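You operate a simulated robot arm through the tools that you are given. There is no shell and no other tool. Be economical: measure what you need, move in short steps, check, and stop when the job is done.

Carry out the task below with a simulated robot arm. There is one attempt and no reset: what you move stays moved.

JOB
Put things in order on the island top by the mortar. At the end: the yellow candle stands where the short white candle stood; the beige tall brush with black bristles stands on top of the round yellow wiper; the grey filter stands on top of the clear plain glass jar; the short white candle stands where the beige tall brush with black bristles stood; the green candle is in the blue bowl; whatever was shut is shut again. Leave all else as you found it, and nothing knocked over.

The check looks at the end state, three seconds after you hand in, the way a careful person would. Anything else that was tipped, shoved, dropped, spilled or broken makes it a failure.

ROBOT AND FRAMES
A 7-joint arm with a two-finger parallel gripper, fixed in place. Base frame: the origin is at the foot of the arm, x ahead of it, y to its left, z up; the work surface is at about z = 920. Lengths are in mm, angles in degrees, forces in N, time in s.
With the tool pointing down near the work surface it reaches from about 280 to 680 mm from the base axis. Its first joint turns from -66.0 to 66.0 degrees. Payload 1.57 kg.
The TCP is the grasp point between the finger pads, 30 mm short of the fingertips. In the tool frame z runs along the fingers and y along their closing line. The gripper opens to 110 mm. The fingers are 24 mm wide and 12 mm thick; the gripper's body (48 by 112 mm) begins 78 mm behind the TCP.
Orientation is told as [roll, pitch, yaw] about the base's x, y, z axes, in that order, counted from this pose: with the fingers straight down and closing along the base's y, the tool's x points along the base's -x, its y along +y and its z along -z.

CONTROLS
- The arm moves only by the tool arm_command. Its arguments are lists of equal length, an entry for each row: "dp": the shift along the base's x, y, z in units of 200 mm (1.0 is 200 mm), a list of three; "turn": the turn, a rotation vector about the base's x, y, z in units of 120 degrees (1.0 is 120 degrees), a list of three; "hand": the closure, from 0 (fully open) to 1 (shut). In form: {"dp": [[tx, ty, tz], ...], "turn": [[ax, ay, az], ...], "hand": [hand, ...]}. A call has 1 to 8 rows; each row is the pose to reach, as a shift and turn from the pose commanded when the call began. A call with a number of a shift or a turn outside -1 to 1 is refused whole. Each row takes 0.2 s and may step no farther than 50 mm and 8.6 degrees from the row before; otherwise, or with a gripper value out of range, the whole call is refused. Where a pose cannot be reached the arm comes as near as it can. A force on the tool above 40 N (or 10 N above the force at the start of the call, whichever is more), or a blocked arm, ends the call early, and 0.2 s more pass. The fingers move at their own pace (about 108 mm/s each) and stop on an object; they squeeze with about 29 N. The grip force told is the motor's: it shows also when the fingers shut on nothing. Time passes only in rows, and 0.2 s behind the last, so rows that repeat a pose let the fingers close. It gives the time, the measured TCP pose, the force on the tool (base axes), the opening and the grip force at its end, in the units of the frame above (readings bear some noise), with the torque about the TCP (base axes, N m) and any sound that the robot's microphone picked up.
- Cameras (640 x 400 px; columns grow to the right, rows downward): "scene" is fixed at [147, -374.5, 1431.5]; the picture's right is [0.92, -0.39, 0.00], its down [-0.13, -0.31, -0.94] and it looks along [0.36, 0.87, -0.34] (base axes); focal length 356 px, centre (320, 200). "wrist" rides on the gripper at [70, 16, -141] in the tool frame; the picture's right is [-0.23, 0.97, 0.00], its down [-0.86, -0.20, -0.48] and it looks along [-0.47, -0.11, 0.88] (tool axes); focal length 222 px, centre (320, 200). There is no depth. A picture from a camera that has moved, and an enlarged one, comes with that camera's place and axes in the base frame and with its lens.
- snapshot(camera): a new picture of that camera. It takes no simulated time.
- enlarge(camera, box): a new picture of the part [left, top, right, bottom] of that camera's present view, enlarged. It takes no simulated time.
- finish_job(): hands the job in; it is judged then, once.

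Work in short steps. Places have to be worked out from the pictures, the camera data and where the tool is seen: move nearer, look again, correct. Check each grasp and each placing, and mend what went wrong. You have 120 turns and 76 pictures in all, those below and enlarged ones among them. Open the gripper and draw the arm clear of the work before you hand the job in, unless the task says otherwise; then end with one line.

The tools are called after "Call:" as a command line: name --argument value ..., lists and objects as JSON in quotes. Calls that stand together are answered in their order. arm_command: Moves the arm, as the interface text tells. Its arguments: {"type":"object","properties":{"dp":{"type":"array","items":{"type":"array","items":{"type":"number"}}},"turn":{"type":"array","items":{"type":"array","items":{"type":"number"}}},"hand":{"type":"array","items":{"type":"number"}}},"required":["dp","turn","hand"]} The other tools are called the same way: snapshot (camera) takes a picture; enlarge (camera, box) takes an enlarged picture of a part of a camera's view; finish_job () hands the job in.

At the start:

```text
clock: 0.0
tool_pos: [295.0, 207.0, 1274.8]
orientation: [0.1, 0.1, 0.0]
force: [-0.4, -1.2, -0.2]
torque: [0.01, 0.01, 0.04]
gripper_width: 109.8
gripper_force: 0.0
```

scene: 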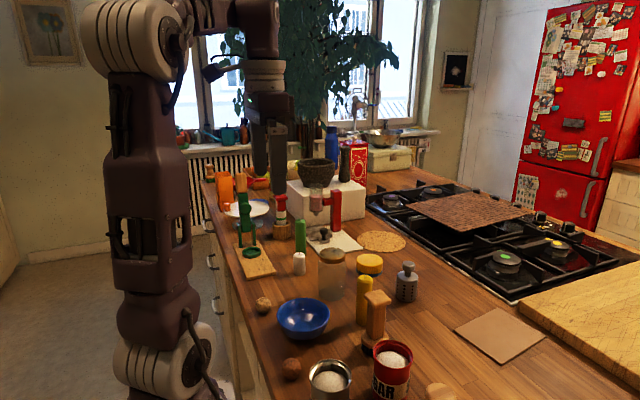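
wrist: 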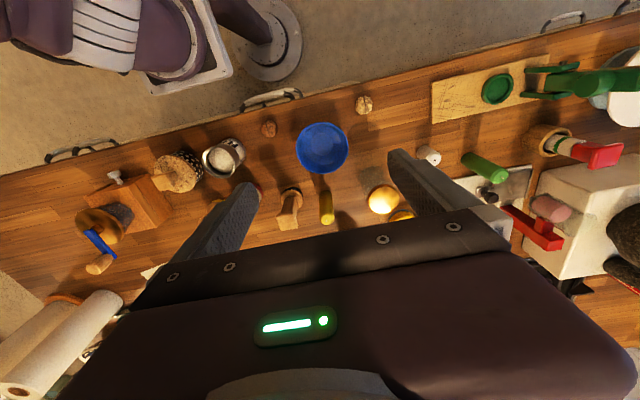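

I'll look closer at the work area first.

Call:
enlarge --camera "scene" --box '[200, 180, 440, 330]'

Call:
enlarge --camera "scene" --box '[240, 250, 480, 400]'

Call:
enlarge --camera "wrist" --box '[240, 80, 480, 230]'

```text
2.67 times, centred on (320, 255) of scene
camera zoom: at [147.0, -374.5, 1431.5], right [0.92, -0.39, 0.0], down [-0.13, -0.31, -0.94], along [0.36, 0.87, -0.34], focal length 948 px, centre (320, 53)
```

zoom: 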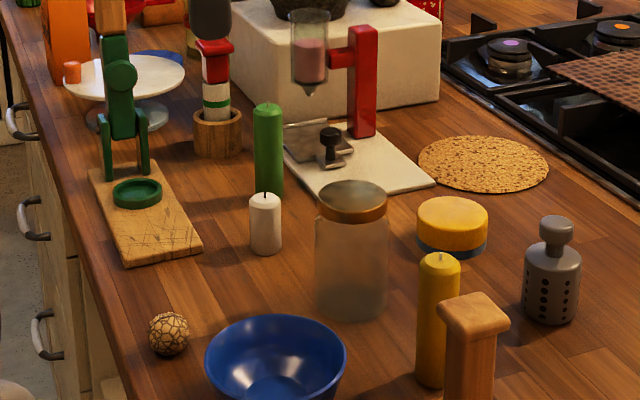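

```text
2.67 times, centred on (360, 325) of scene
camera zoom: at [147.0, -374.5, 1431.5], right [0.92, -0.39, 0.0], down [-0.13, -0.31, -0.94], along [0.36, 0.87, -0.34], focal length 948 px, centre (213, -133)
```

zoom: 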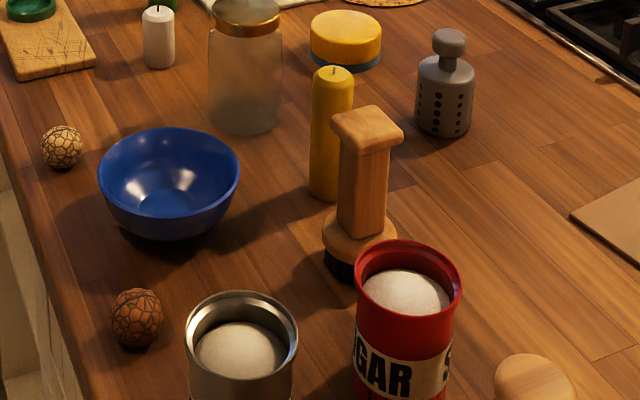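

```text
2.67 times, centred on (360, 155) of wrist
camera zoom: at [224.4, 225.6, 1417.5], right [0.23, 0.97, 0.0], down [0.86, -0.2, 0.48], along [0.47, -0.11, -0.88], focal length 592 px, centre (213, 320)
```

zoom: 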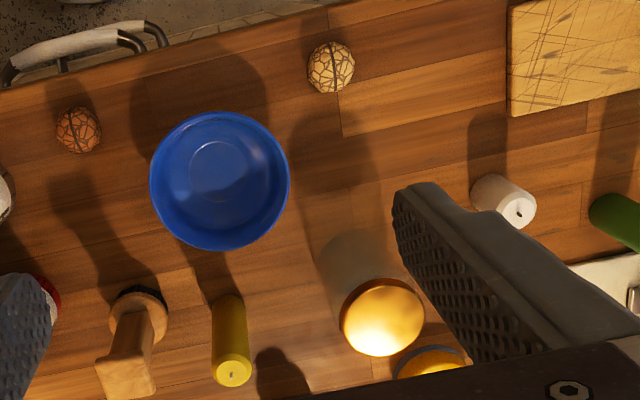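

Rough places from the two views (mm): white candle (418,420), yellow (471,181), brush (452,106), filter (615,215), jar (459,304), wiper (588,345), green (461,530), bowl (345,193). I move toward the filter, staying high, to look again.

Call:
arm_command --dp '[[0.2, 0, -0.1], [0.4, 0, -0.2], [0.6, 0, -0.3], [0.8, 0, -0.4], [0.95, 0, -0.5]]' --turn '[[0, 0, 0], [0, 0, 0], [0, 0, 0], [0, 0, 0], [0, 0, 0]]' --hand '[0, 0, 0, 0, 0]'

Call:
snapshot --camera "wrist"

```text
clock: 1.2
tool_pos: [487.1, 210.4, 1177.0]
orientation: [0.0, 0.1, 0.0]
force: [1.0, -0.5, 0.7]
torque: [0.0, -0.02, 0.0]
gripper_width: 109.7
gripper_force: 0.1
```

```text
70 pictures are left
camera wrist: at [416.3, 226.8, 1317.7], right [0.23, 0.97, 0.0], down [0.85, -0.2, 0.48], along [0.47, -0.11, -0.88], focal length 222 px, centre (320, 200)
```

wrist: 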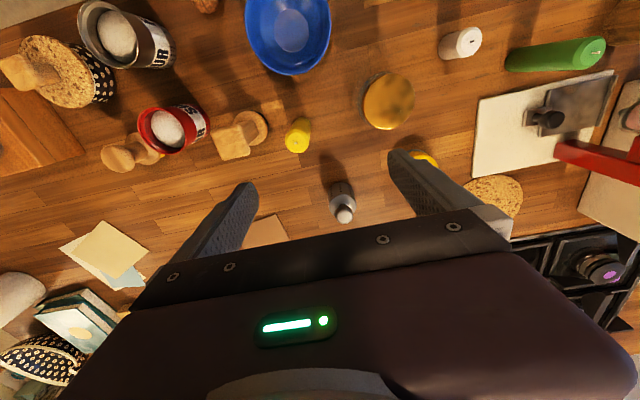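

The filter's knob is at about (614,220). I go above it and check.

Call:
arm_command --dp '[[0.2, 0.02, 0], [0.4, 0.04, -0.05], [0.55, 0.05, -0.15], [0.62, 0.05, -0.35], [0.62, 0.05, -0.45]]' --turn '[[0, 0, 0], [0, 0, 0], [0, 0, 0], [0, 0, 0], [0, 0, 0]]' --hand '[0, 0, 0, 0, 0]'

Call:
snapshot --camera "wrist"

Call:
enlarge --camera "scene" --box '[320, 190, 480, 290]'

```text
clock: 2.4
tool_pos: [610.6, 218.5, 1085.8]
orientation: [0.0, 0.1, -0.1]
force: [0.9, -0.2, 0.3]
torque: [0.0, -0.02, 0.03]
gripper_width: 110.3
gripper_force: 0.1
out of reach, approached as far as the arm can: row 3
```

```text
69 pictures are left
camera wrist: at [540.6, 236.8, 1227.1], right [0.23, 0.97, 0.0], down [0.86, -0.2, 0.48], along [0.46, -0.11, -0.88], focal length 222 px, centre (320, 200)
```

wrist: 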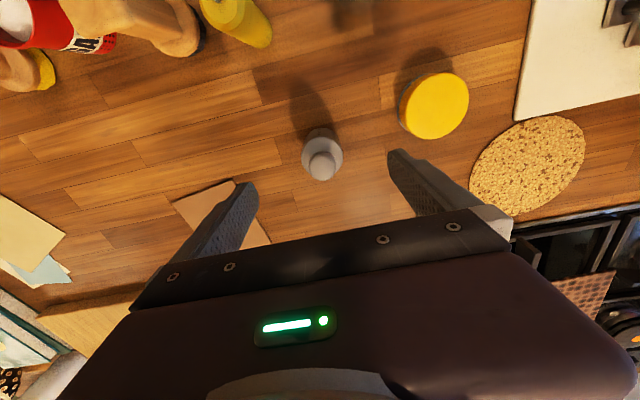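

```text
4.00 times, centred on (400, 240) of scene
camera zoom: at [147.0, -374.5, 1431.5], right [0.92, -0.39, 0.0], down [-0.13, -0.31, -0.94], along [0.36, 0.87, -0.34], focal length 1422 px, centre (0, 40)
```

zoom: 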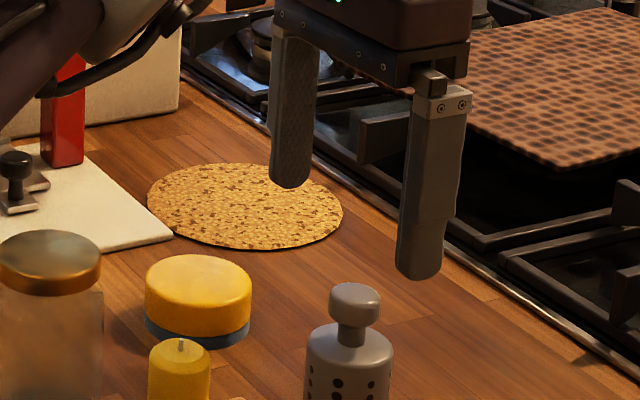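

Filter at about (610,221), upright under the gripper. I descend to grip its body, then close.

Call:
arm_command --dp '[[0, 0.012, -0.2], [0, 0.012, -0.4], [0, 0.012, -0.55], [0, 0.012, -0.61], [0, 0.012, -0.61]]' --turn '[[0, 0, 0], [0, 0, 0], [0, 0, 0], [0, 0, 0], [0, 0, 0]]' --hand '[0, 0, 0, 0, 0]'

Call:
snapshot --camera "wrist"

Call:
enlarge --camera "scene" --box '[320, 220, 480, 320]'

```text
clock: 3.6
tool_pos: [608.9, 219.1, 964.0]
orientation: [0.0, 0.1, 0.0]
force: [-0.6, -1.0, 0.0]
torque: [0.01, -0.01, 0.0]
gripper_width: 110.0
gripper_force: 0.0
```

```text
67 pictures are left
camera wrist: at [538.9, 237.0, 1104.9], right [0.23, 0.97, 0.0], down [0.86, -0.2, 0.48], along [0.47, -0.11, -0.88], focal length 222 px, centre (320, 200)
```

wrist: 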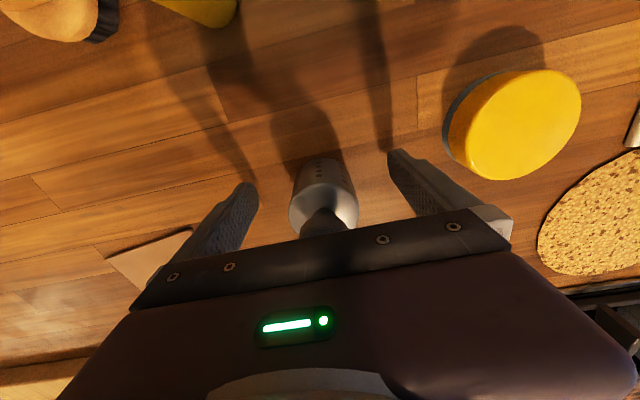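

```text
4.00 times, centred on (400, 270) of scene
camera zoom: at [147.0, -374.5, 1431.5], right [0.92, -0.39, 0.0], down [-0.13, -0.31, -0.94], along [0.36, 0.87, -0.34], focal length 1422 px, centre (0, -80)
```

zoom: 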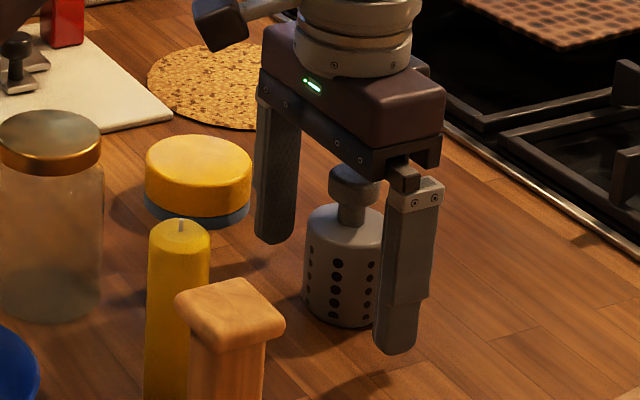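

Filter seems centred nearer x≈617, so I shift a little forward and close.

Call:
arm_command --dp '[[0.04, 0.01, 0], [0.04, 0.01, 0], [0.04, 0.01, 0], [0.04, 0.01, 0]]' --turn '[[0, 0, 0], [0, 0, 0], [0, 0, 0], [0, 0, 0]]' --hand '[0, 1, 1, 1]'

```text
clock: 4.6
tool_pos: [616.1, 222.4, 964.7]
orientation: [0.0, 0.1, 0.0]
force: [0.2, -0.4, 1.0]
torque: [0.04, -0.03, -0.01]
gripper_width: 48.4
gripper_force: 28.5
```

Gripped at 48 mm. I lift and carry it back toward the jar, then look.

Call:
arm_command --dp '[[0, 0, 0.2], [0, 0, 0.42], [-0.15, 0.02, 0.6], [-0.35, 0.12, 0.7], [-0.57, 0.2, 0.75], [-0.77, 0.22, 0.75], [-0.77, 0.22, 0.75]]' --turn '[[0, 0, 0], [0, 0, 0], [0, 0, 0], [0, 0, 0], [0, 0, 0], [0, 0, 0], [0, 0, 0]]' --hand '[1, 1, 1, 1, 1, 1, 1]'

Call:
snapshot --camera "wrist"

Call:
snapshot --camera "scene"

```text
clock: 6.2
tool_pos: [459.1, 264.3, 1114.2]
orientation: [0.0, 0.0, -0.1]
force: [-0.3, 0.5, -0.2]
torque: [-0.01, 0.01, -0.03]
gripper_width: 48.2
gripper_force: 29.2
```

```text
65 pictures are left
camera wrist: at [389.4, 282.2, 1255.0], right [0.23, 0.97, 0.0], down [0.86, -0.2, 0.48], along [0.47, -0.11, -0.88], focal length 222 px, centre (320, 200)
```

wrist: 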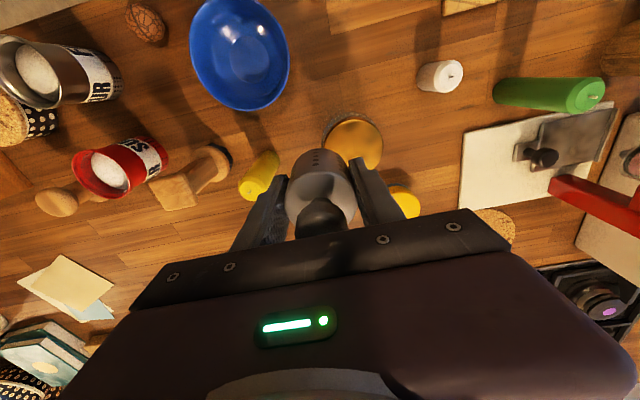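

```text
64 pictures are left
```

scene: 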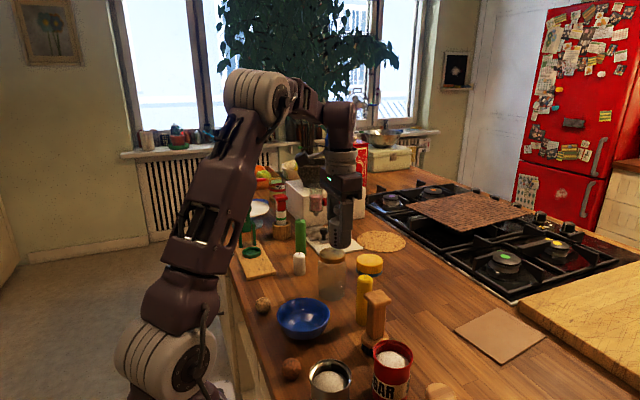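

Lid centre resolves to about (457,302), top z≈1028. I move over it and view from the scene camera.

Call:
arm_command --dp '[[-0.005, 0.1, 0], [-0.01, 0.187, 0], [-0.01, 0.187, -0.08], [-0.01, 0.187, -0.12]]' --turn '[[0, 0, 0], [0, 0, 0], [0, 0, 0], [0, 0, 0]]' --hand '[1, 1, 1, 1]'

Call:
enlarge --camera "scene" --box '[270, 210, 430, 310]'

Call:
snapshot --camera "wrist"

```text
clock: 7.2
tool_pos: [458.9, 304.0, 1091.2]
orientation: [0.0, 0.0, -0.1]
force: [0.2, -0.9, -2.1]
torque: [0.02, -0.02, 0.05]
gripper_width: 48.4
gripper_force: 28.9
```

```text
4.00 times, centred on (350, 260) of scene
camera zoom: at [147.0, -374.5, 1431.5], right [0.92, -0.39, 0.0], down [-0.13, -0.31, -0.94], along [0.36, 0.87, -0.34], focal length 1422 px, centre (200, -40)
```

zoom: 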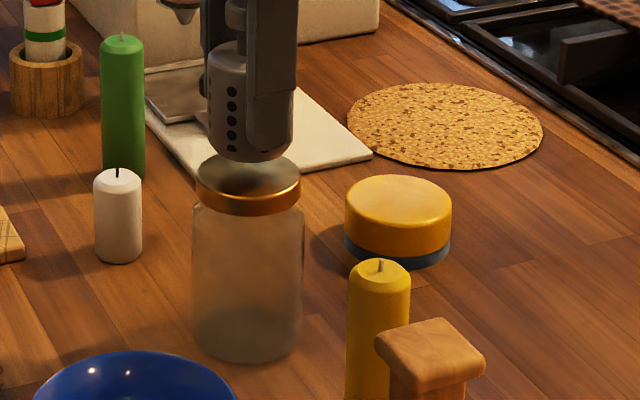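

```text
62 pictures are left
camera wrist: at [389.6, 321.7, 1232.0], right [0.23, 0.97, 0.0], down [0.86, -0.2, 0.48], along [0.47, -0.11, -0.88], focal length 222 px, centre (320, 200)
```

wrist: 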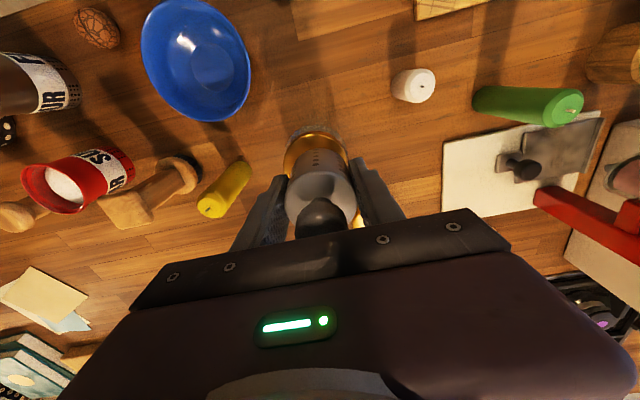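

Alignment in y is good; I shift 4 mm back in x and lower gently to contact.

Call:
arm_command --dp '[[-0.02, -0.003, -0.03], [-0.02, -0.003, -0.06], [-0.02, -0.003, -0.075], [-0.02, -0.003, -0.085], [-0.02, -0.003, -0.09]]' --turn '[[0, 0, 0], [0, 0, 0], [0, 0, 0], [0, 0, 0], [0, 0, 0]]' --hand '[1, 1, 1, 1, 1]'

Call:
enlarge --camera "scene" --box '[270, 210, 430, 310]'

```text
clock: 8.4
tool_pos: [456.2, 303.8, 1072.8]
orientation: [0.1, 0.0, 0.0]
force: [0.8, -3.0, 21.6]
torque: [0.01, -0.23, 0.06]
gripper_width: 48.3
gripper_force: 29.0
```

```text
4.00 times, centred on (350, 260) of scene
camera zoom: at [146.7, -374.8, 1431.4], right [0.92, -0.39, 0.0], down [-0.13, -0.31, -0.94], along [0.36, 0.87, -0.33], focal length 1422 px, centre (200, -40)
```

zoom: 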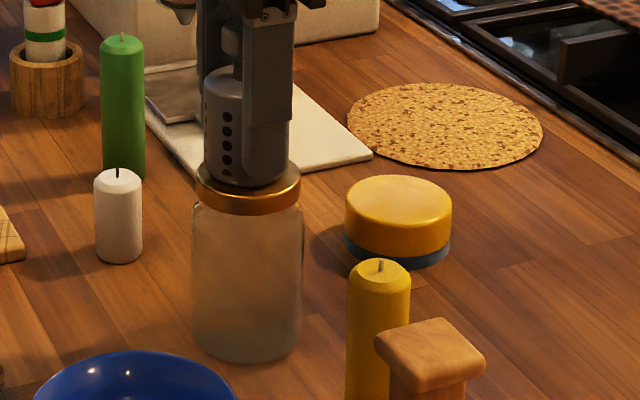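

Contact on the lid. I ease up slightly, release and rise straight up.

Call:
arm_command --dp '[[0, 0, 0.005], [0, 0, 0.005], [0, 0, 0.005], [0, 0, 0.15], [0, 0, 0.35], [0, 0, 0.5]]' --turn '[[0, 0, 0], [0, 0, 0], [0, 0, 0], [0, 0, 0], [0, 0, 0], [0, 0, 0]]' --hand '[0.3, 0.3, 0.3, 0.3, 0.3, 0.3]'

Call:
enlarge --camera "scene" --box '[270, 210, 430, 310]'

Call:
snapshot --camera "wrist"

```text
clock: 9.8
tool_pos: [458.7, 304.0, 1170.5]
orientation: [0.0, 0.0, 0.0]
force: [0.4, 0.4, -0.4]
torque: [-0.01, 0.01, 0.0]
gripper_width: 77.1
gripper_force: 0.2
```

```text
4.00 times, centred on (350, 260) of scene
camera zoom: at [147.0, -374.5, 1431.5], right [0.92, -0.39, 0.0], down [-0.13, -0.31, -0.94], along [0.36, 0.87, -0.34], focal length 1422 px, centre (200, -40)
```

zoom: 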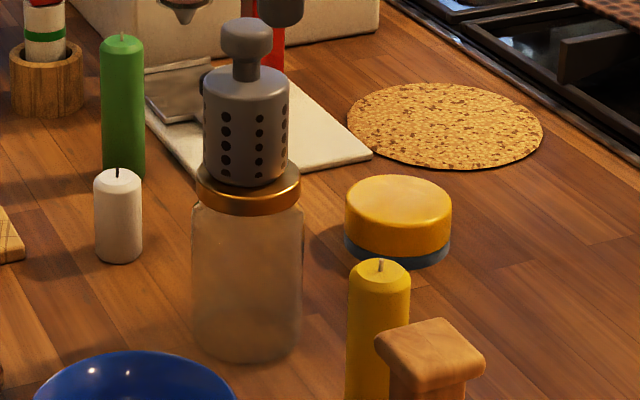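

```text
59 pictures are left
camera wrist: at [388.1, 320.0, 1312.1], right [0.23, 0.97, 0.0], down [0.86, -0.2, 0.48], along [0.47, -0.11, -0.88], focal length 222 px, centre (320, 200)
```

wrist: 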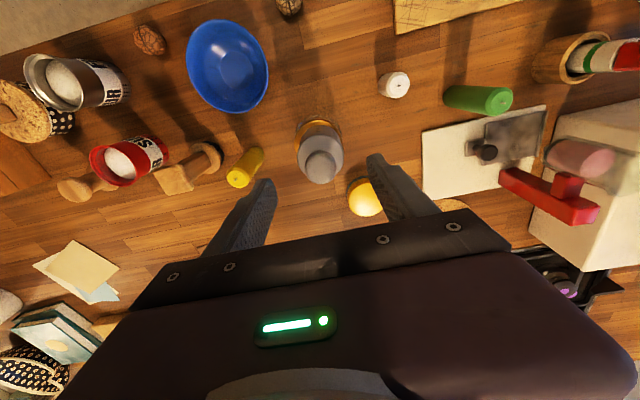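

Filter stands on the jar. Next I look down at the brush from nearby.

Call:
arm_command --dp '[[-0.1, -0.2, 0], [-0.2, -0.4, 0], [-0.25, -0.6, 0], [-0.3, -0.8, 0], [-0.35, -0.95, 0]]' --turn '[[0, 0, 0], [0, 0, 0], [0, 0, 0], [0, 0, 0], [0, 0, 0]]' --hand '[0.3, 0.3, 0.3, 0.3, 0.3]'

Call:
enlarge --camera "wrist" --box '[160, 20, 480, 220]'

Call:
enlarge --camera "scene" --box '[290, 260, 450, 360]'

```text
clock: 11.0
tool_pos: [387.6, 110.7, 1174.9]
orientation: [0.0, 0.0, 0.0]
force: [0.2, -0.7, 0.5]
torque: [0.02, -0.02, -0.02]
gripper_width: 76.9
gripper_force: 0.1
```

```text
2.00 times, centred on (320, 120) of wrist
camera zoom: at [317.0, 128.5, 1315.3], right [0.23, 0.97, 0.0], down [0.86, -0.2, 0.48], along [0.47, -0.11, -0.88], focal length 444 px, centre (320, 360)
```

zoom: 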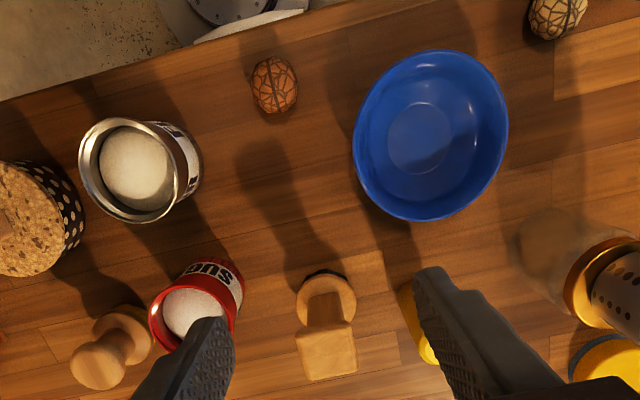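

```text
4.00 times, centred on (370, 310) of scene
camera zoom: at [147.0, -374.5, 1431.5], right [0.92, -0.39, 0.0], down [-0.13, -0.31, -0.94], along [0.36, 0.87, -0.34], focal length 1422 px, centre (120, -240)
```

zoom: 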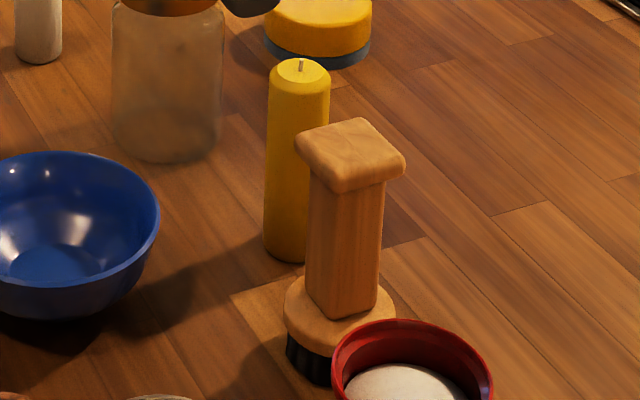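

Brush axis ≈ (462,100), with its square cap aligned to the axes. Because the wiper lies near the reach limit, I tilt the tool 30° forward (closing along y) and pre-position in front of the brush cap.

Call:
arm_command --dp '[[0, -0.02, 0], [0, -0.05, 0], [0, -0.05, 0], [0.05, -0.05, -0.1], [0.17, -0.055, -0.25], [0.17, -0.055, -0.42]]' --turn '[[0, -0.07, 0], [0, -0.14, 0], [0, -0.21, 0], [0, -0.25, 0], [0, -0.25, 0], [0, -0.25, 0]]' --hand '[0.33, 0.33, 0.33, 0.33, 0.33, 0.33]'

Call:
snapshot --camera "wrist"

Call:
enlarge --camera "scene" --box '[260, 220, 452, 340]'

```text
clock: 12.4
tool_pos: [420.9, 101.8, 1085.7]
orientation: [0.1, -29.8, -0.1]
force: [-0.2, 0.1, 0.2]
torque: [0.0, 0.01, 0.0]
gripper_width: 73.9
gripper_force: 0.1
```

```text
56 pictures are left
camera wrist: at [290.3, 119.6, 1173.6], right [0.2, 0.97, 0.12], down [0.5, -0.2, 0.84], along [0.84, -0.11, -0.53], focal length 222 px, centre (320, 200)
```

wrist: 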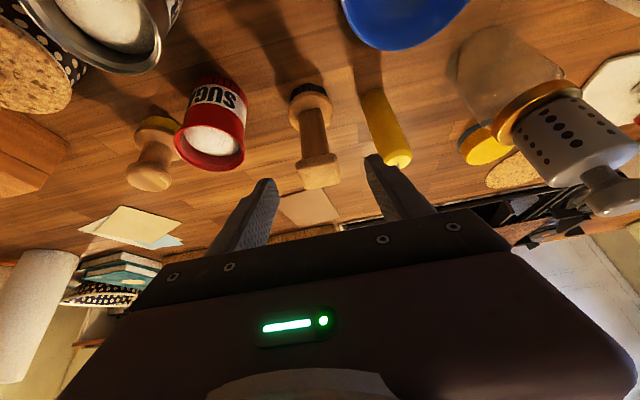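

```text
3.33 times, centred on (356, 280) of scene
camera zoom: at [147.0, -374.5, 1431.5], right [0.92, -0.39, 0.0], down [-0.13, -0.31, -0.94], along [0.36, 0.87, -0.34], focal length 1185 px, centre (200, -67)
```

zoom: 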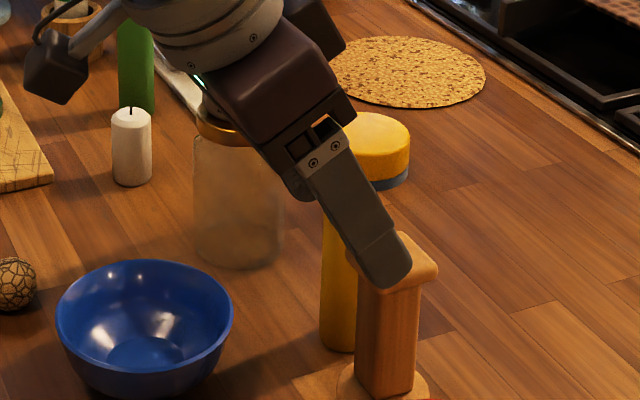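

Lined up. I advance along the tool axis so the pads straddle the cap, then close.

Call:
arm_command --dp '[[0.07, -0.01, -0.11], [0.14, -0.01, -0.22], [0.205, -0.01, -0.31], [0.205, -0.01, -0.31], [0.205, -0.01, -0.31], [0.205, -0.01, -0.31]]' --turn '[[0, 0, 0], [0, 0, 0], [0, 0, 0], [0, 0, 0], [0, 0, 0], [0, 0, 0]]' --hand '[0.33, 0.33, 0.33, 0.33, 1, 1]'

Call:
enlarge --camera "scene" --box '[290, 250, 450, 350]'

```text
clock: 13.8
tool_pos: [463.4, 101.6, 1025.8]
orientation: [0.0, -29.8, 0.0]
force: [1.0, 0.4, -0.8]
torque: [-0.03, 0.02, -0.05]
gripper_width: 39.5
gripper_force: 29.2
out of reach, approached as far as the arm can: row 1, 2
```

```text
4.00 times, centred on (370, 300) of scene
camera zoom: at [147.0, -374.5, 1431.5], right [0.92, -0.39, 0.0], down [-0.13, -0.31, -0.94], along [0.36, 0.87, -0.34], focal length 1422 px, centre (120, -200)
```

zoom: 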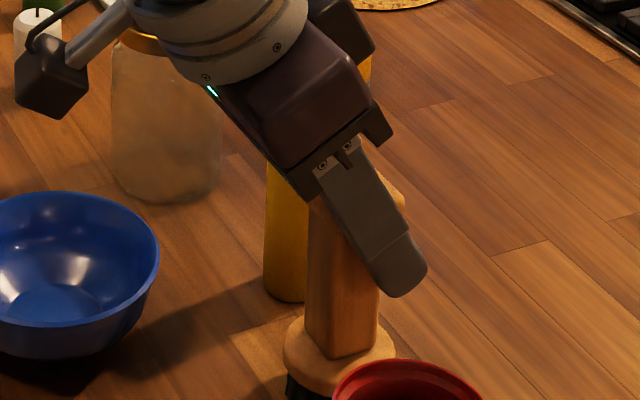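

Cap is gripped (39.5 mm). Lift straight up, then move ahead in +x.

Call:
arm_command --dp '[[0, 0, 0.1], [0, 0, 0.3], [0, 0, 0.4], [0.2, 0, 0.4], [0.4, 0, 0.4], [0.6, 0.05, 0.4], [0.68, 0.2, 0.4], [0.68, 0.2, 0.4]]' --turn '[[0, 0, 0], [0, 0, 0], [0, 0, 0], [0, 0, 0], [0, 0, 0], [0, 0, 0], [0, 0, 0], [0, 0, 0]]' --hand '[1, 1, 1, 1, 1, 1, 1, 1]'

Call:
enlarge --camera "scene" --box '[260, 170, 516, 330]'

```text
clock: 15.6
tool_pos: [600.4, 141.2, 1104.8]
orientation: [0.0, -30.0, 0.0]
force: [0.5, 0.3, -1.7]
torque: [0.01, 0.02, -0.03]
gripper_width: 39.5
gripper_force: 29.6
```

```text
2.50 times, centred on (388, 250) of scene
camera zoom: at [147.0, -374.5, 1431.5], right [0.92, -0.39, 0.0], down [-0.13, -0.31, -0.94], along [0.36, 0.87, -0.34], focal length 889 px, centre (150, 75)
```

zoom: 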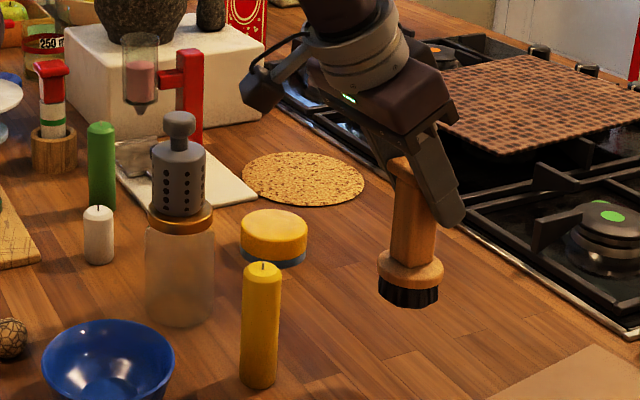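

Brush hangs upright. The wrist camera will pass above the filter (z≈1190 vs 1128), so I move on in +y at this height and check.

Call:
arm_command --dp '[[0, 0.2, 0], [0, 0.4, 0], [0, 0.6, 0], [0, 0.8, 0], [0, 1.0, 0], [0, 1.0, 0]]' --turn '[[0, 0, 0], [0, 0, 0], [0, 0, 0], [0, 0, 0], [0, 0, 0], [0, 0, 0]]' --hand '[1, 1, 1, 1, 1, 1]'

Call:
enlarge --camera "scene" --box '[260, 170, 516, 330]'

Call:
snapshot --camera "wrist"

```text
clock: 17.0
tool_pos: [599.7, 339.7, 1107.9]
orientation: [0.1, -29.9, 0.1]
force: [0.1, -0.1, -1.1]
torque: [-0.01, 0.03, 0.01]
gripper_width: 39.4
gripper_force: 29.0
```

```text
2.50 times, centred on (388, 250) of scene
camera zoom: at [147.0, -374.5, 1431.5], right [0.92, -0.39, 0.0], down [-0.13, -0.31, -0.94], along [0.36, 0.87, -0.34], focal length 889 px, centre (150, 75)
```

zoom: 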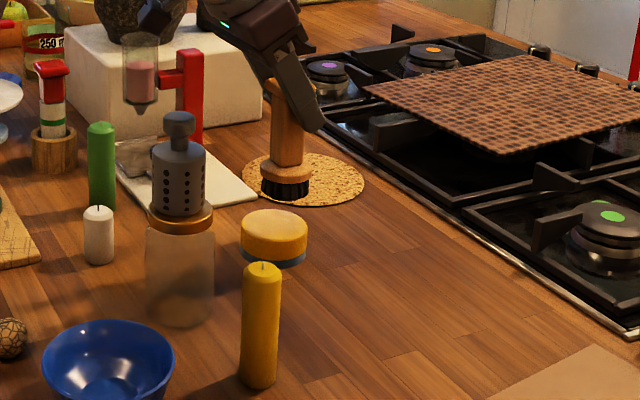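

```text
51 pictures are left
camera wrist: at [468.1, 356.8, 1195.4], right [0.2, 0.97, 0.11], down [0.5, -0.2, 0.84], along [0.84, -0.11, -0.53], focal length 222 px, centre (320, 200)
```

wrist: 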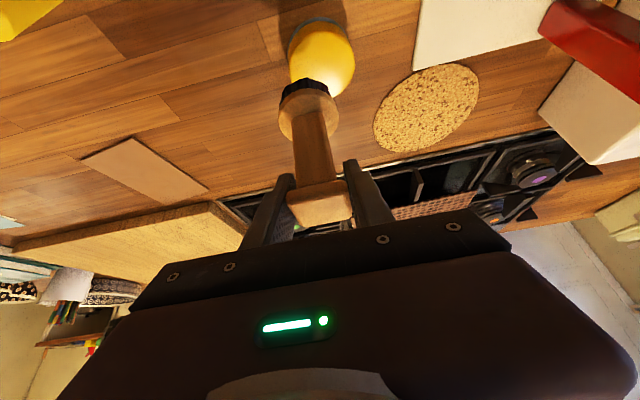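

I judge the wiper centre at about (599,364) with its top near z≈944. I move over it, lower partway and check.

Call:
arm_command --dp '[[-0.005, 0.11, 0], [-0.005, 0.11, -0.1], [-0.005, 0.11, -0.2], [-0.005, 0.11, -0.2]]' --turn '[[0, 0, 0], [0, 0, 0], [0, 0, 0], [0, 0, 0]]' --hand '[1, 1, 1, 1]'

Call:
enlarge --camera "scene" --box '[290, 190, 450, 290]'

Call:
snapshot --camera "wrist"

```text
clock: 18.0
tool_pos: [599.0, 362.1, 1063.2]
orientation: [-0.1, -29.9, 0.0]
force: [-0.3, -0.6, -0.7]
torque: [0.0, -0.02, -0.03]
gripper_width: 39.5
gripper_force: 28.8
```

```text
4.00 times, centred on (370, 240) of scene
camera zoom: at [147.0, -374.5, 1431.5], right [0.92, -0.39, 0.0], down [-0.13, -0.31, -0.94], along [0.36, 0.87, -0.34], focal length 1422 px, centre (120, 40)
```

zoom: 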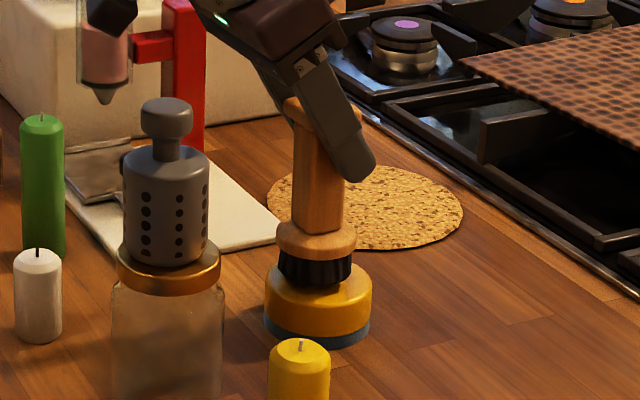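

```text
49 pictures are left
camera wrist: at [467.6, 379.1, 1151.6], right [0.2, 0.97, 0.11], down [0.5, -0.2, 0.84], along [0.84, -0.11, -0.53], focal length 222 px, centre (320, 200)
```

wrist: 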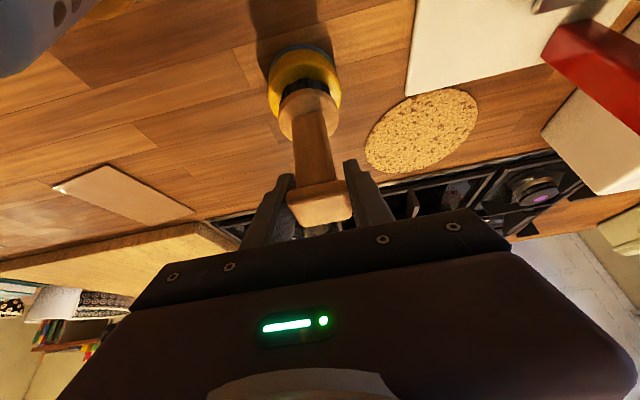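

Nearly aligned; I pull back 4 mm in x and lower to contact.

Call:
arm_command --dp '[[-0.02, -0.01, -0.02], [-0.02, -0.01, -0.04], [-0.02, -0.01, -0.055], [-0.02, -0.01, -0.065], [-0.02, -0.01, -0.075], [-0.02, -0.01, -0.085], [-0.02, -0.01, -0.095]]' --turn '[[0, 0, 0], [0, 0, 0], [0, 0, 0], [0, 0, 0], [0, 0, 0], [0, 0, 0], [0, 0, 0]]' --hand '[1, 1, 1, 1, 1, 1, 1]'

Call:
enlarge --camera "scene" --box '[290, 190, 450, 290]'

```text
clock: 19.6
tool_pos: [593.1, 360.6, 1048.0]
orientation: [0.0, -30.0, 0.0]
force: [1.4, -2.3, 24.7]
torque: [0.01, 0.13, -0.03]
gripper_width: 39.3
gripper_force: 29.3
```

```text
4.00 times, centred on (370, 240) of scene
camera zoom: at [146.5, -374.8, 1431.4], right [0.92, -0.39, 0.0], down [-0.13, -0.31, -0.94], along [0.36, 0.87, -0.33], focal length 1422 px, centre (120, 40)
```

zoom: 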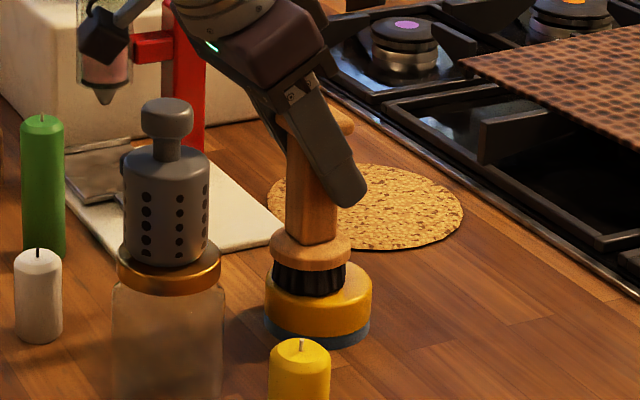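

Contact with the brush seated upright on the wiper. I release and rise straight up.

Call:
arm_command --dp '[[0, 0, 0.008], [0, 0, 0.008], [0, 0, 0.008], [0, 0, 0.1], [0, 0, 0.3], [-0.05, 0, 0.45], [-0.15, 0, 0.6]]' --turn '[[0, 0, 0], [0, 0, 0], [0, 0, 0], [0, 0, 0], [0, 0, 0], [0, 0, 0], [0, 0, 0]]' --hand '[0.4, 0.33, 0.33, 0.33, 0.33, 0.33, 0.33]'

Call:
enlarge --camera "scene" --box '[240, 190, 432, 310]'

```text
clock: 21.2
tool_pos: [564.2, 359.5, 1166.7]
orientation: [0.0, -30.1, -0.1]
force: [0.4, 0.5, -0.6]
torque: [0.02, 0.0, -0.02]
gripper_width: 74.0
gripper_force: 0.0
```

```text
3.33 times, centred on (336, 250) of scene
camera zoom: at [146.9, -374.5, 1431.5], right [0.92, -0.39, 0.0], down [-0.13, -0.31, -0.94], along [0.36, 0.87, -0.34], focal length 1185 px, centre (267, 33)
```

zoom: 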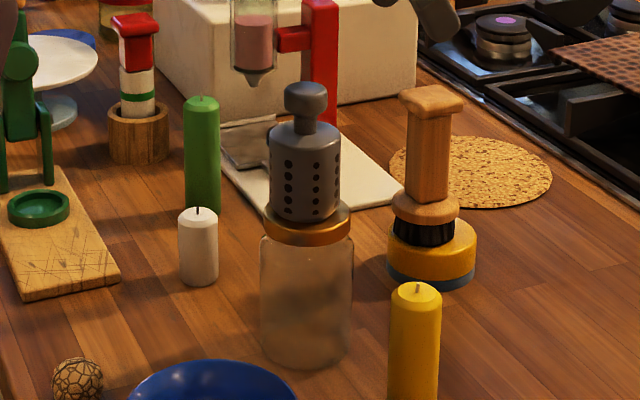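

Brush stands on the wiper. Now I level the tool and go over to the white candle for a look.

Call:
arm_command --dp '[[-0.1, 0.1, 0.05], [-0.3, 0.2, 0.05], [-0.5, 0.25, 0.05], [-0.7, 0.3, 0.03], [-0.85, 0.3, 0]]' --turn '[[0, 0.06, 0], [0, 0.12, 0], [0, 0.18, 0], [0, 0.25, 0], [0, 0.25, 0]]' --hand '[0.33, 0.33, 0.33, 0.33, 0.33]'

Call:
snapshot --camera "wrist"

```text
clock: 22.4
tool_pos: [390.8, 419.4, 1166.1]
orientation: [0.0, 0.1, 0.1]
force: [0.5, 0.1, -0.6]
torque: [0.0, -0.02, 0.0]
gripper_width: 73.7
gripper_force: 0.0
out of reach, approached as far as the arm can: row 2, 4
```

```text
46 pictures are left
camera wrist: at [320.5, 437.0, 1307.4], right [0.23, 0.97, 0.0], down [0.86, -0.2, 0.48], along [0.46, -0.11, -0.88], focal length 222 px, centre (320, 200)
```

wrist: 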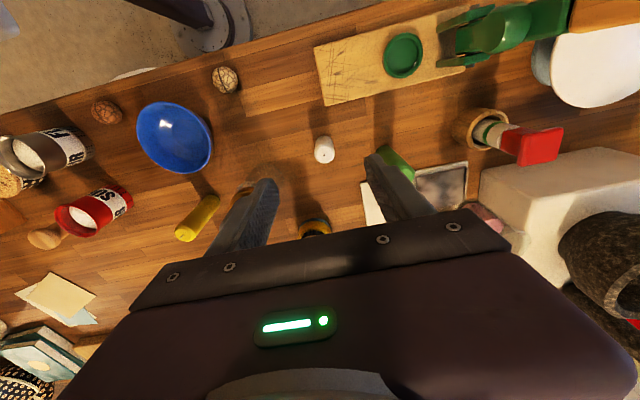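

White candle at (420,420). I descend over it.

Call:
arm_command --dp '[[0.14, 0.005, -0.15], [0.145, 0.005, -0.35], [0.145, 0.005, -0.55], [0.145, 0.005, -0.75], [0.145, 0.005, -0.85], [0.145, 0.005, -0.85]]' --turn '[[0, 0, 0], [0, 0, 0], [0, 0, 0], [0, 0, 0], [0, 0, 0], [0, 0, 0]]' --hand '[0.33, 0.33, 0.33, 0.33, 0.33, 0.33]'

Call:
snapshot --camera "wrist"

Call:
enlarge --camera "scene" --box '[240, 210, 400, 310]'

```text
clock: 23.8
tool_pos: [420.4, 422.8, 997.0]
orientation: [0.0, 0.0, 0.0]
force: [0.5, -0.8, -0.8]
torque: [0.01, 0.05, -0.03]
gripper_width: 73.7
gripper_force: 0.1
```

```text
45 pictures are left
camera wrist: at [350.8, 439.2, 1136.9], right [0.23, 0.97, 0.0], down [0.86, -0.2, 0.48], along [0.47, -0.11, -0.88], focal length 222 px, centre (320, 200)
```

wrist: 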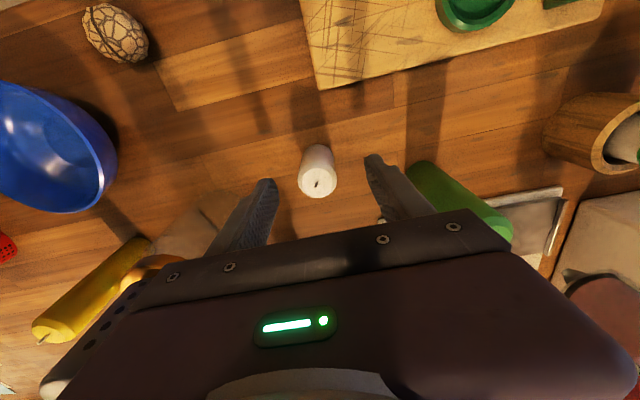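

```text
4.00 times, centred on (320, 260) of scene
camera zoom: at [147.0, -374.5, 1431.5], right [0.92, -0.39, 0.0], down [-0.13, -0.31, -0.94], along [0.36, 0.87, -0.34], focal length 1422 px, centre (320, -40)
```

zoom: 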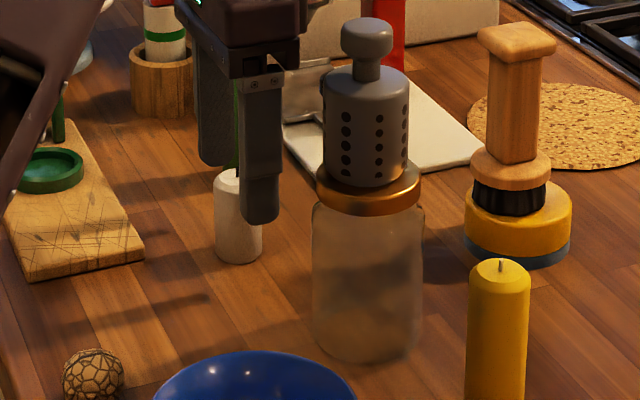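

Aligned. Lower 40 mm and close on it.

Call:
arm_command --dp '[[0, -0.005, -0.1], [0, -0.005, -0.2], [0, -0.005, -0.2], [0, -0.005, -0.2], [0, -0.005, -0.2], [0, -0.005, -0.2]]' --turn '[[0, 0, 0], [0, 0, 0], [0, 0, 0], [0, 0, 0], [0, 0, 0], [0, 0, 0]]' --hand '[0.33, 0.33, 0.33, 1, 1, 1]'

```text
clock: 25.2
tool_pos: [419.9, 421.3, 955.8]
orientation: [-0.1, 0.1, 0.0]
force: [0.0, 0.4, 0.0]
torque: [-0.02, 0.02, -0.02]
gripper_width: 30.3
gripper_force: 29.0
```

Gripped (30 mm). White's place is (420,421). I lift and swing back around the jar on the near side.

Call:
arm_command --dp '[[0, 0, 0.15], [0, 0, 0.38], [-0.05, 0, 0.6], [-0.15, -0.05, 0.8], [-0.25, -0.25, 0.85], [-0.25, -0.49, 0.85], [-0.25, -0.73, 0.85], [-0.25, -0.97, 0.85]]' --turn '[[0, 0, 0], [0, 0, 0], [0, 0, 0], [0, 0, 0], [0, 0, 0], [0, 0, 0], [0, 0, 0], [0, 0, 0]]' --hand '[1, 1, 1, 1, 1, 1, 1, 1]'

```text
clock: 27.0
tool_pos: [370.5, 224.6, 1128.1]
orientation: [-0.1, 0.2, -0.1]
force: [-0.4, -0.8, 0.1]
torque: [-0.01, 0.01, 0.03]
gripper_width: 30.1
gripper_force: 29.0
```

Go over the brush's old place (462,101) and lower partway for a look.

Call:
arm_command --dp '[[0.1, -0.2, 0], [0.25, -0.38, 0], [0.4, -0.5, 0], [0.4575, -0.615, 0], [0.4575, -0.615, -0.2], [0.4575, -0.615, -0.4], [0.4575, -0.615, -0.6], [0.4575, -0.615, -0.6]]' --turn '[[0, 0, 0], [0, 0, 0], [0, 0, 0], [0, 0, 0], [0, 0, 0], [0, 0, 0], [0, 0, 0], [0, 0, 0]]' --hand '[1, 1, 1, 1, 1, 1, 1, 1]'

Call:
snapshot --camera "wrist"

Call:
enlarge --camera "scene" --box '[290, 260, 450, 360]'

```text
clock: 28.8
tool_pos: [466.3, 102.4, 1006.8]
orientation: [0.1, 0.0, 0.0]
force: [1.7, -0.6, -0.9]
torque: [0.0, 0.03, 0.02]
gripper_width: 30.1
gripper_force: 29.1
```

```text
43 pictures are left
camera wrist: at [395.4, 120.0, 1147.5], right [0.23, 0.97, 0.0], down [0.86, -0.2, 0.48], along [0.47, -0.11, -0.88], focal length 222 px, centre (320, 200)
```

wrist: 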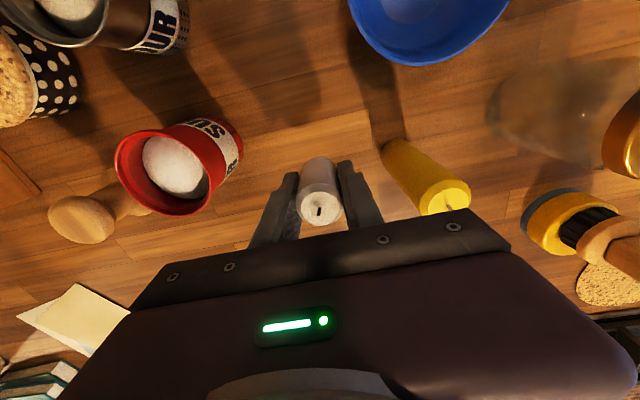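

```text
4.00 times, centred on (370, 310) of scene
camera zoom: at [147.0, -374.5, 1431.5], right [0.92, -0.39, 0.0], down [-0.13, -0.31, -0.94], along [0.36, 0.87, -0.34], focal length 1422 px, centre (120, -240)
```

zoom: 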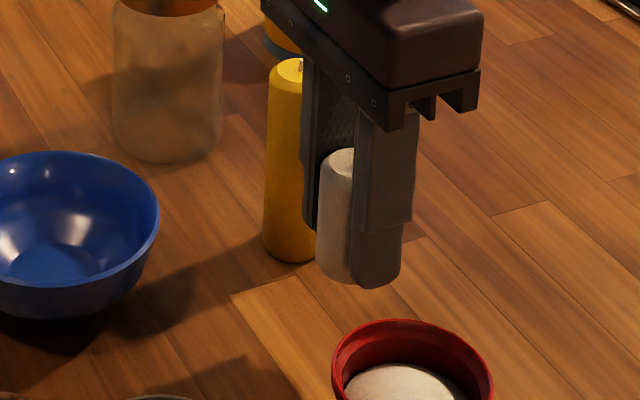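

TCP reads 4 mm too far in x; I correct to (462,101.5) and lower to the top.

Call:
arm_command --dp '[[-0.02, -0.005, -0.1], [-0.02, -0.005, -0.2], [-0.02, -0.005, -0.235], [-0.02, -0.005, -0.245], [-0.02, -0.005, -0.255], [-0.02, -0.005, -0.255]]' --turn '[[0, 0, 0], [0, 0, 0], [0, 0, 0], [0, 0, 0], [0, 0, 0], [0, 0, 0]]' --hand '[1, 1, 1, 1, 1, 1]'

```text
clock: 30.2
tool_pos: [459.6, 101.5, 956.1]
orientation: [0.0, 0.0, 0.0]
force: [0.2, -0.5, 1.6]
torque: [-0.02, -0.05, 0.01]
gripper_width: 30.1
gripper_force: 29.1
```

Just touching. Small +2 mm nudge (slightly raised), set down, release and rise.

Call:
arm_command --dp '[[0.01, 0, 0.01], [0.01, 0, 0], [0.01, 0, 0], [0.01, 0, 0], [0.01, 0, 0.1], [0.01, 0, 0.3], [0.01, 0, 0.5], [0.0, 0, 0.7]]' --turn '[[0, 0, 0], [0, 0, 0], [0, 0, 0], [0, 0, 0], [0, 0, 0], [0, 0, 0], [0, 0, 0], [0, 0, 0]]' --hand '[1, 1, 0.5, 0.4, 0.4, 0.4, 0.4, 0.4]'

Call:
enlarge --camera "scene" --box '[290, 260, 450, 360]'

Call:
snapshot --camera "wrist"

```text
clock: 32.0
tool_pos: [453.7, 102.8, 1097.0]
orientation: [0.1, 0.0, 0.0]
force: [-0.9, -0.4, -0.3]
torque: [0.03, 0.02, 0.0]
gripper_width: 65.9
gripper_force: 0.0
```

```text
4.00 times, centred on (370, 310) of scene
camera zoom: at [146.9, -374.5, 1431.5], right [0.92, -0.39, 0.0], down [-0.13, -0.31, -0.94], along [0.36, 0.87, -0.34], focal length 1422 px, centre (120, -240)
```

zoom: 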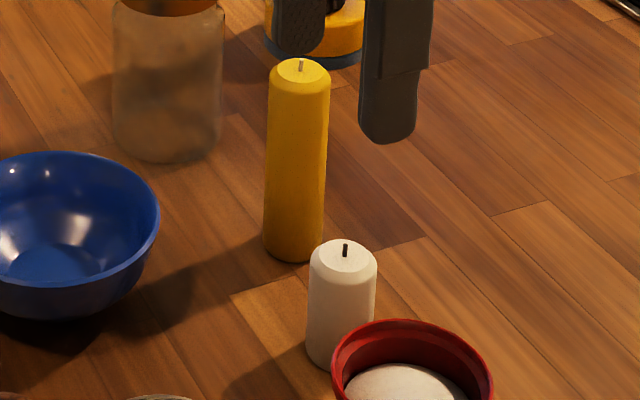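

```text
40 pictures are left
camera wrist: at [384.7, 120.5, 1239.9], right [0.23, 0.97, 0.0], down [0.86, -0.2, 0.48], along [0.47, -0.11, -0.88], focal length 222 px, centre (320, 200)
```

wrist: 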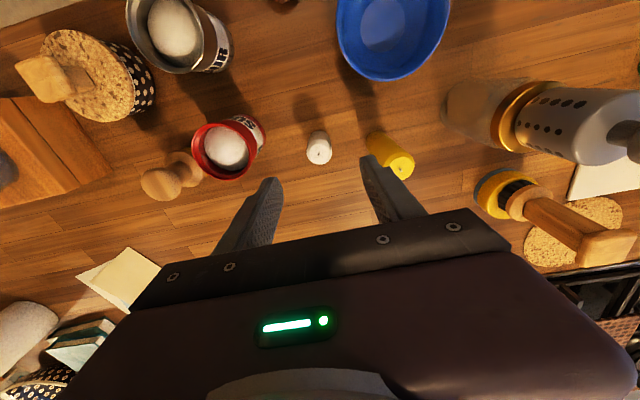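

White stands where the brush stood. Yellow is at (475,179); I move above it.

Call:
arm_command --dp '[[0.06, 0.2, 0], [0.1, 0.38, 0], [0.1, 0.38, -0.1], [0.1, 0.38, -0.1]]' --turn '[[0, 0, 0], [0, 0, 0], [0, 0, 0], [0, 0, 0]]' --hand '[0.4, 0.4, 0.4, 0.4]'

Call:
snapshot --camera "wrist"

```text
clock: 33.0
tool_pos: [478.1, 176.6, 1073.8]
orientation: [0.0, 0.0, -0.1]
force: [1.1, -0.2, 0.1]
torque: [-0.01, 0.02, -0.01]
gripper_width: 65.9
gripper_force: 0.0
```

```text
39 pictures are left
camera wrist: at [408.1, 194.4, 1215.3], right [0.23, 0.97, 0.0], down [0.86, -0.2, 0.48], along [0.47, -0.11, -0.88], focal length 222 px, centre (320, 200)
```

wrist: 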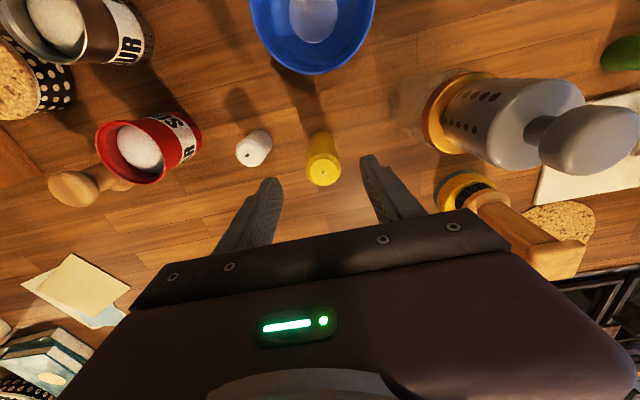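

Aligned within 3 mm. Descend and grip.

Call:
arm_command --dp '[[-0.005, 0.015, -0.15], [-0.005, 0.015, -0.35], [-0.005, 0.015, -0.44], [-0.005, 0.015, -0.44], [-0.005, 0.015, -0.44], [-0.005, 0.015, -0.44]]' --turn '[[0, 0, 0], [0, 0, 0], [0, 0, 0], [0, 0, 0], [0, 0, 0], [0, 0, 0]]' --hand '[0.4, 0.4, 0.4, 0.4, 1, 1]'

```text
clock: 34.4
tool_pos: [477.2, 178.2, 986.4]
orientation: [0.1, 0.0, 0.0]
force: [-0.5, 0.0, 0.6]
torque: [-0.01, 0.0, 0.02]
gripper_width: 30.4
gripper_force: 29.4
```

Gripped. Lift, then swing around the near side of the jar to the white candle's place.

Call:
arm_command --dp '[[0, 0, 0.1], [0, 0, 0.3], [0, 0, 0.5], [-0.1, 0, 0.7], [-0.3, 0, 0.75], [-0.5, 0.05, 0.75], [-0.54, 0.25, 0.75], [-0.54, 0.48, 0.75]]' --turn '[[0, 0, 0], [0, 0, 0], [0, 0, 0], [0, 0, 0], [0, 0, 0], [0, 0, 0], [0, 0, 0], [0, 0, 0]]' --hand '[1, 1, 1, 1, 1, 1, 1, 1]'

```text
clock: 36.2
tool_pos: [370.7, 275.9, 1140.2]
orientation: [-0.1, 0.1, -0.1]
force: [0.0, 1.3, -0.5]
torque: [0.02, -0.02, -0.01]
gripper_width: 30.5
gripper_force: 29.5
```

Continue to above (420,421) and lower partway.

Call:
arm_command --dp '[[0, 0.24, 0], [0, 0.48, 0], [0.1, 0.68, 0], [0.247, 0.727, -0.1], [0.247, 0.727, -0.3], [0.247, 0.727, -0.5], [0.247, 0.727, -0.6], [0.247, 0.727, -0.6]]' --turn '[[0, 0, 0], [0, 0, 0], [0, 0, 0], [0, 0, 0], [0, 0, 0], [0, 0, 0], [0, 0, 0], [0, 0, 0]]' --hand '[1, 1, 1, 1, 1, 1, 1, 1]'

Call:
enlarge --camera "scene" --box '[240, 210, 400, 310]'

```text
clock: 38.0
tool_pos: [419.5, 421.0, 1016.2]
orientation: [0.0, -0.1, 0.0]
force: [-0.1, 1.2, -1.1]
torque: [-0.02, 0.01, 0.03]
gripper_width: 30.2
gripper_force: 29.1
```

```text
4.00 times, centred on (320, 260) of scene
camera zoom: at [147.0, -374.5, 1431.5], right [0.92, -0.39, 0.0], down [-0.13, -0.31, -0.94], along [0.36, 0.87, -0.34], focal length 1422 px, centre (320, -40)
```

zoom: 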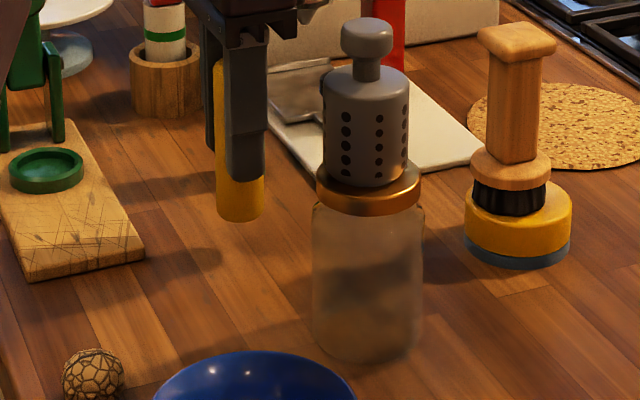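

On target. Lower to contact.

Call:
arm_command --dp '[[0, 0, -0.08], [0, 0, -0.13], [0, 0, -0.142], [0, 0, -0.15], [0, 0, -0.155]]' --turn '[[0, 0, 0], [0, 0, 0], [0, 0, 0], [0, 0, 0], [0, 0, 0]]' --hand '[1, 1, 1, 1, 1]'

```text
clock: 39.2
tool_pos: [419.3, 423.6, 987.1]
orientation: [0.0, 0.0, -0.1]
force: [0.1, 0.8, -1.3]
torque: [0.0, -0.01, 0.0]
gripper_width: 30.6
gripper_force: 28.8
```

Call:
arm_command --dp '[[0, -0.006, -0.004], [0, -0.006, -0.009], [0, -0.006, -0.014]]' --turn '[[0, 0, 0], [0, 0, 0], [0, 0, 0]]' --hand '[1, 1, 1]'

```text
clock: 40.0
tool_pos: [419.2, 421.5, 985.9]
orientation: [0.1, -0.1, 0.0]
force: [-3.1, -3.7, 19.5]
torque: [-0.24, 0.14, 0.0]
gripper_width: 30.8
gripper_force: 29.5
```

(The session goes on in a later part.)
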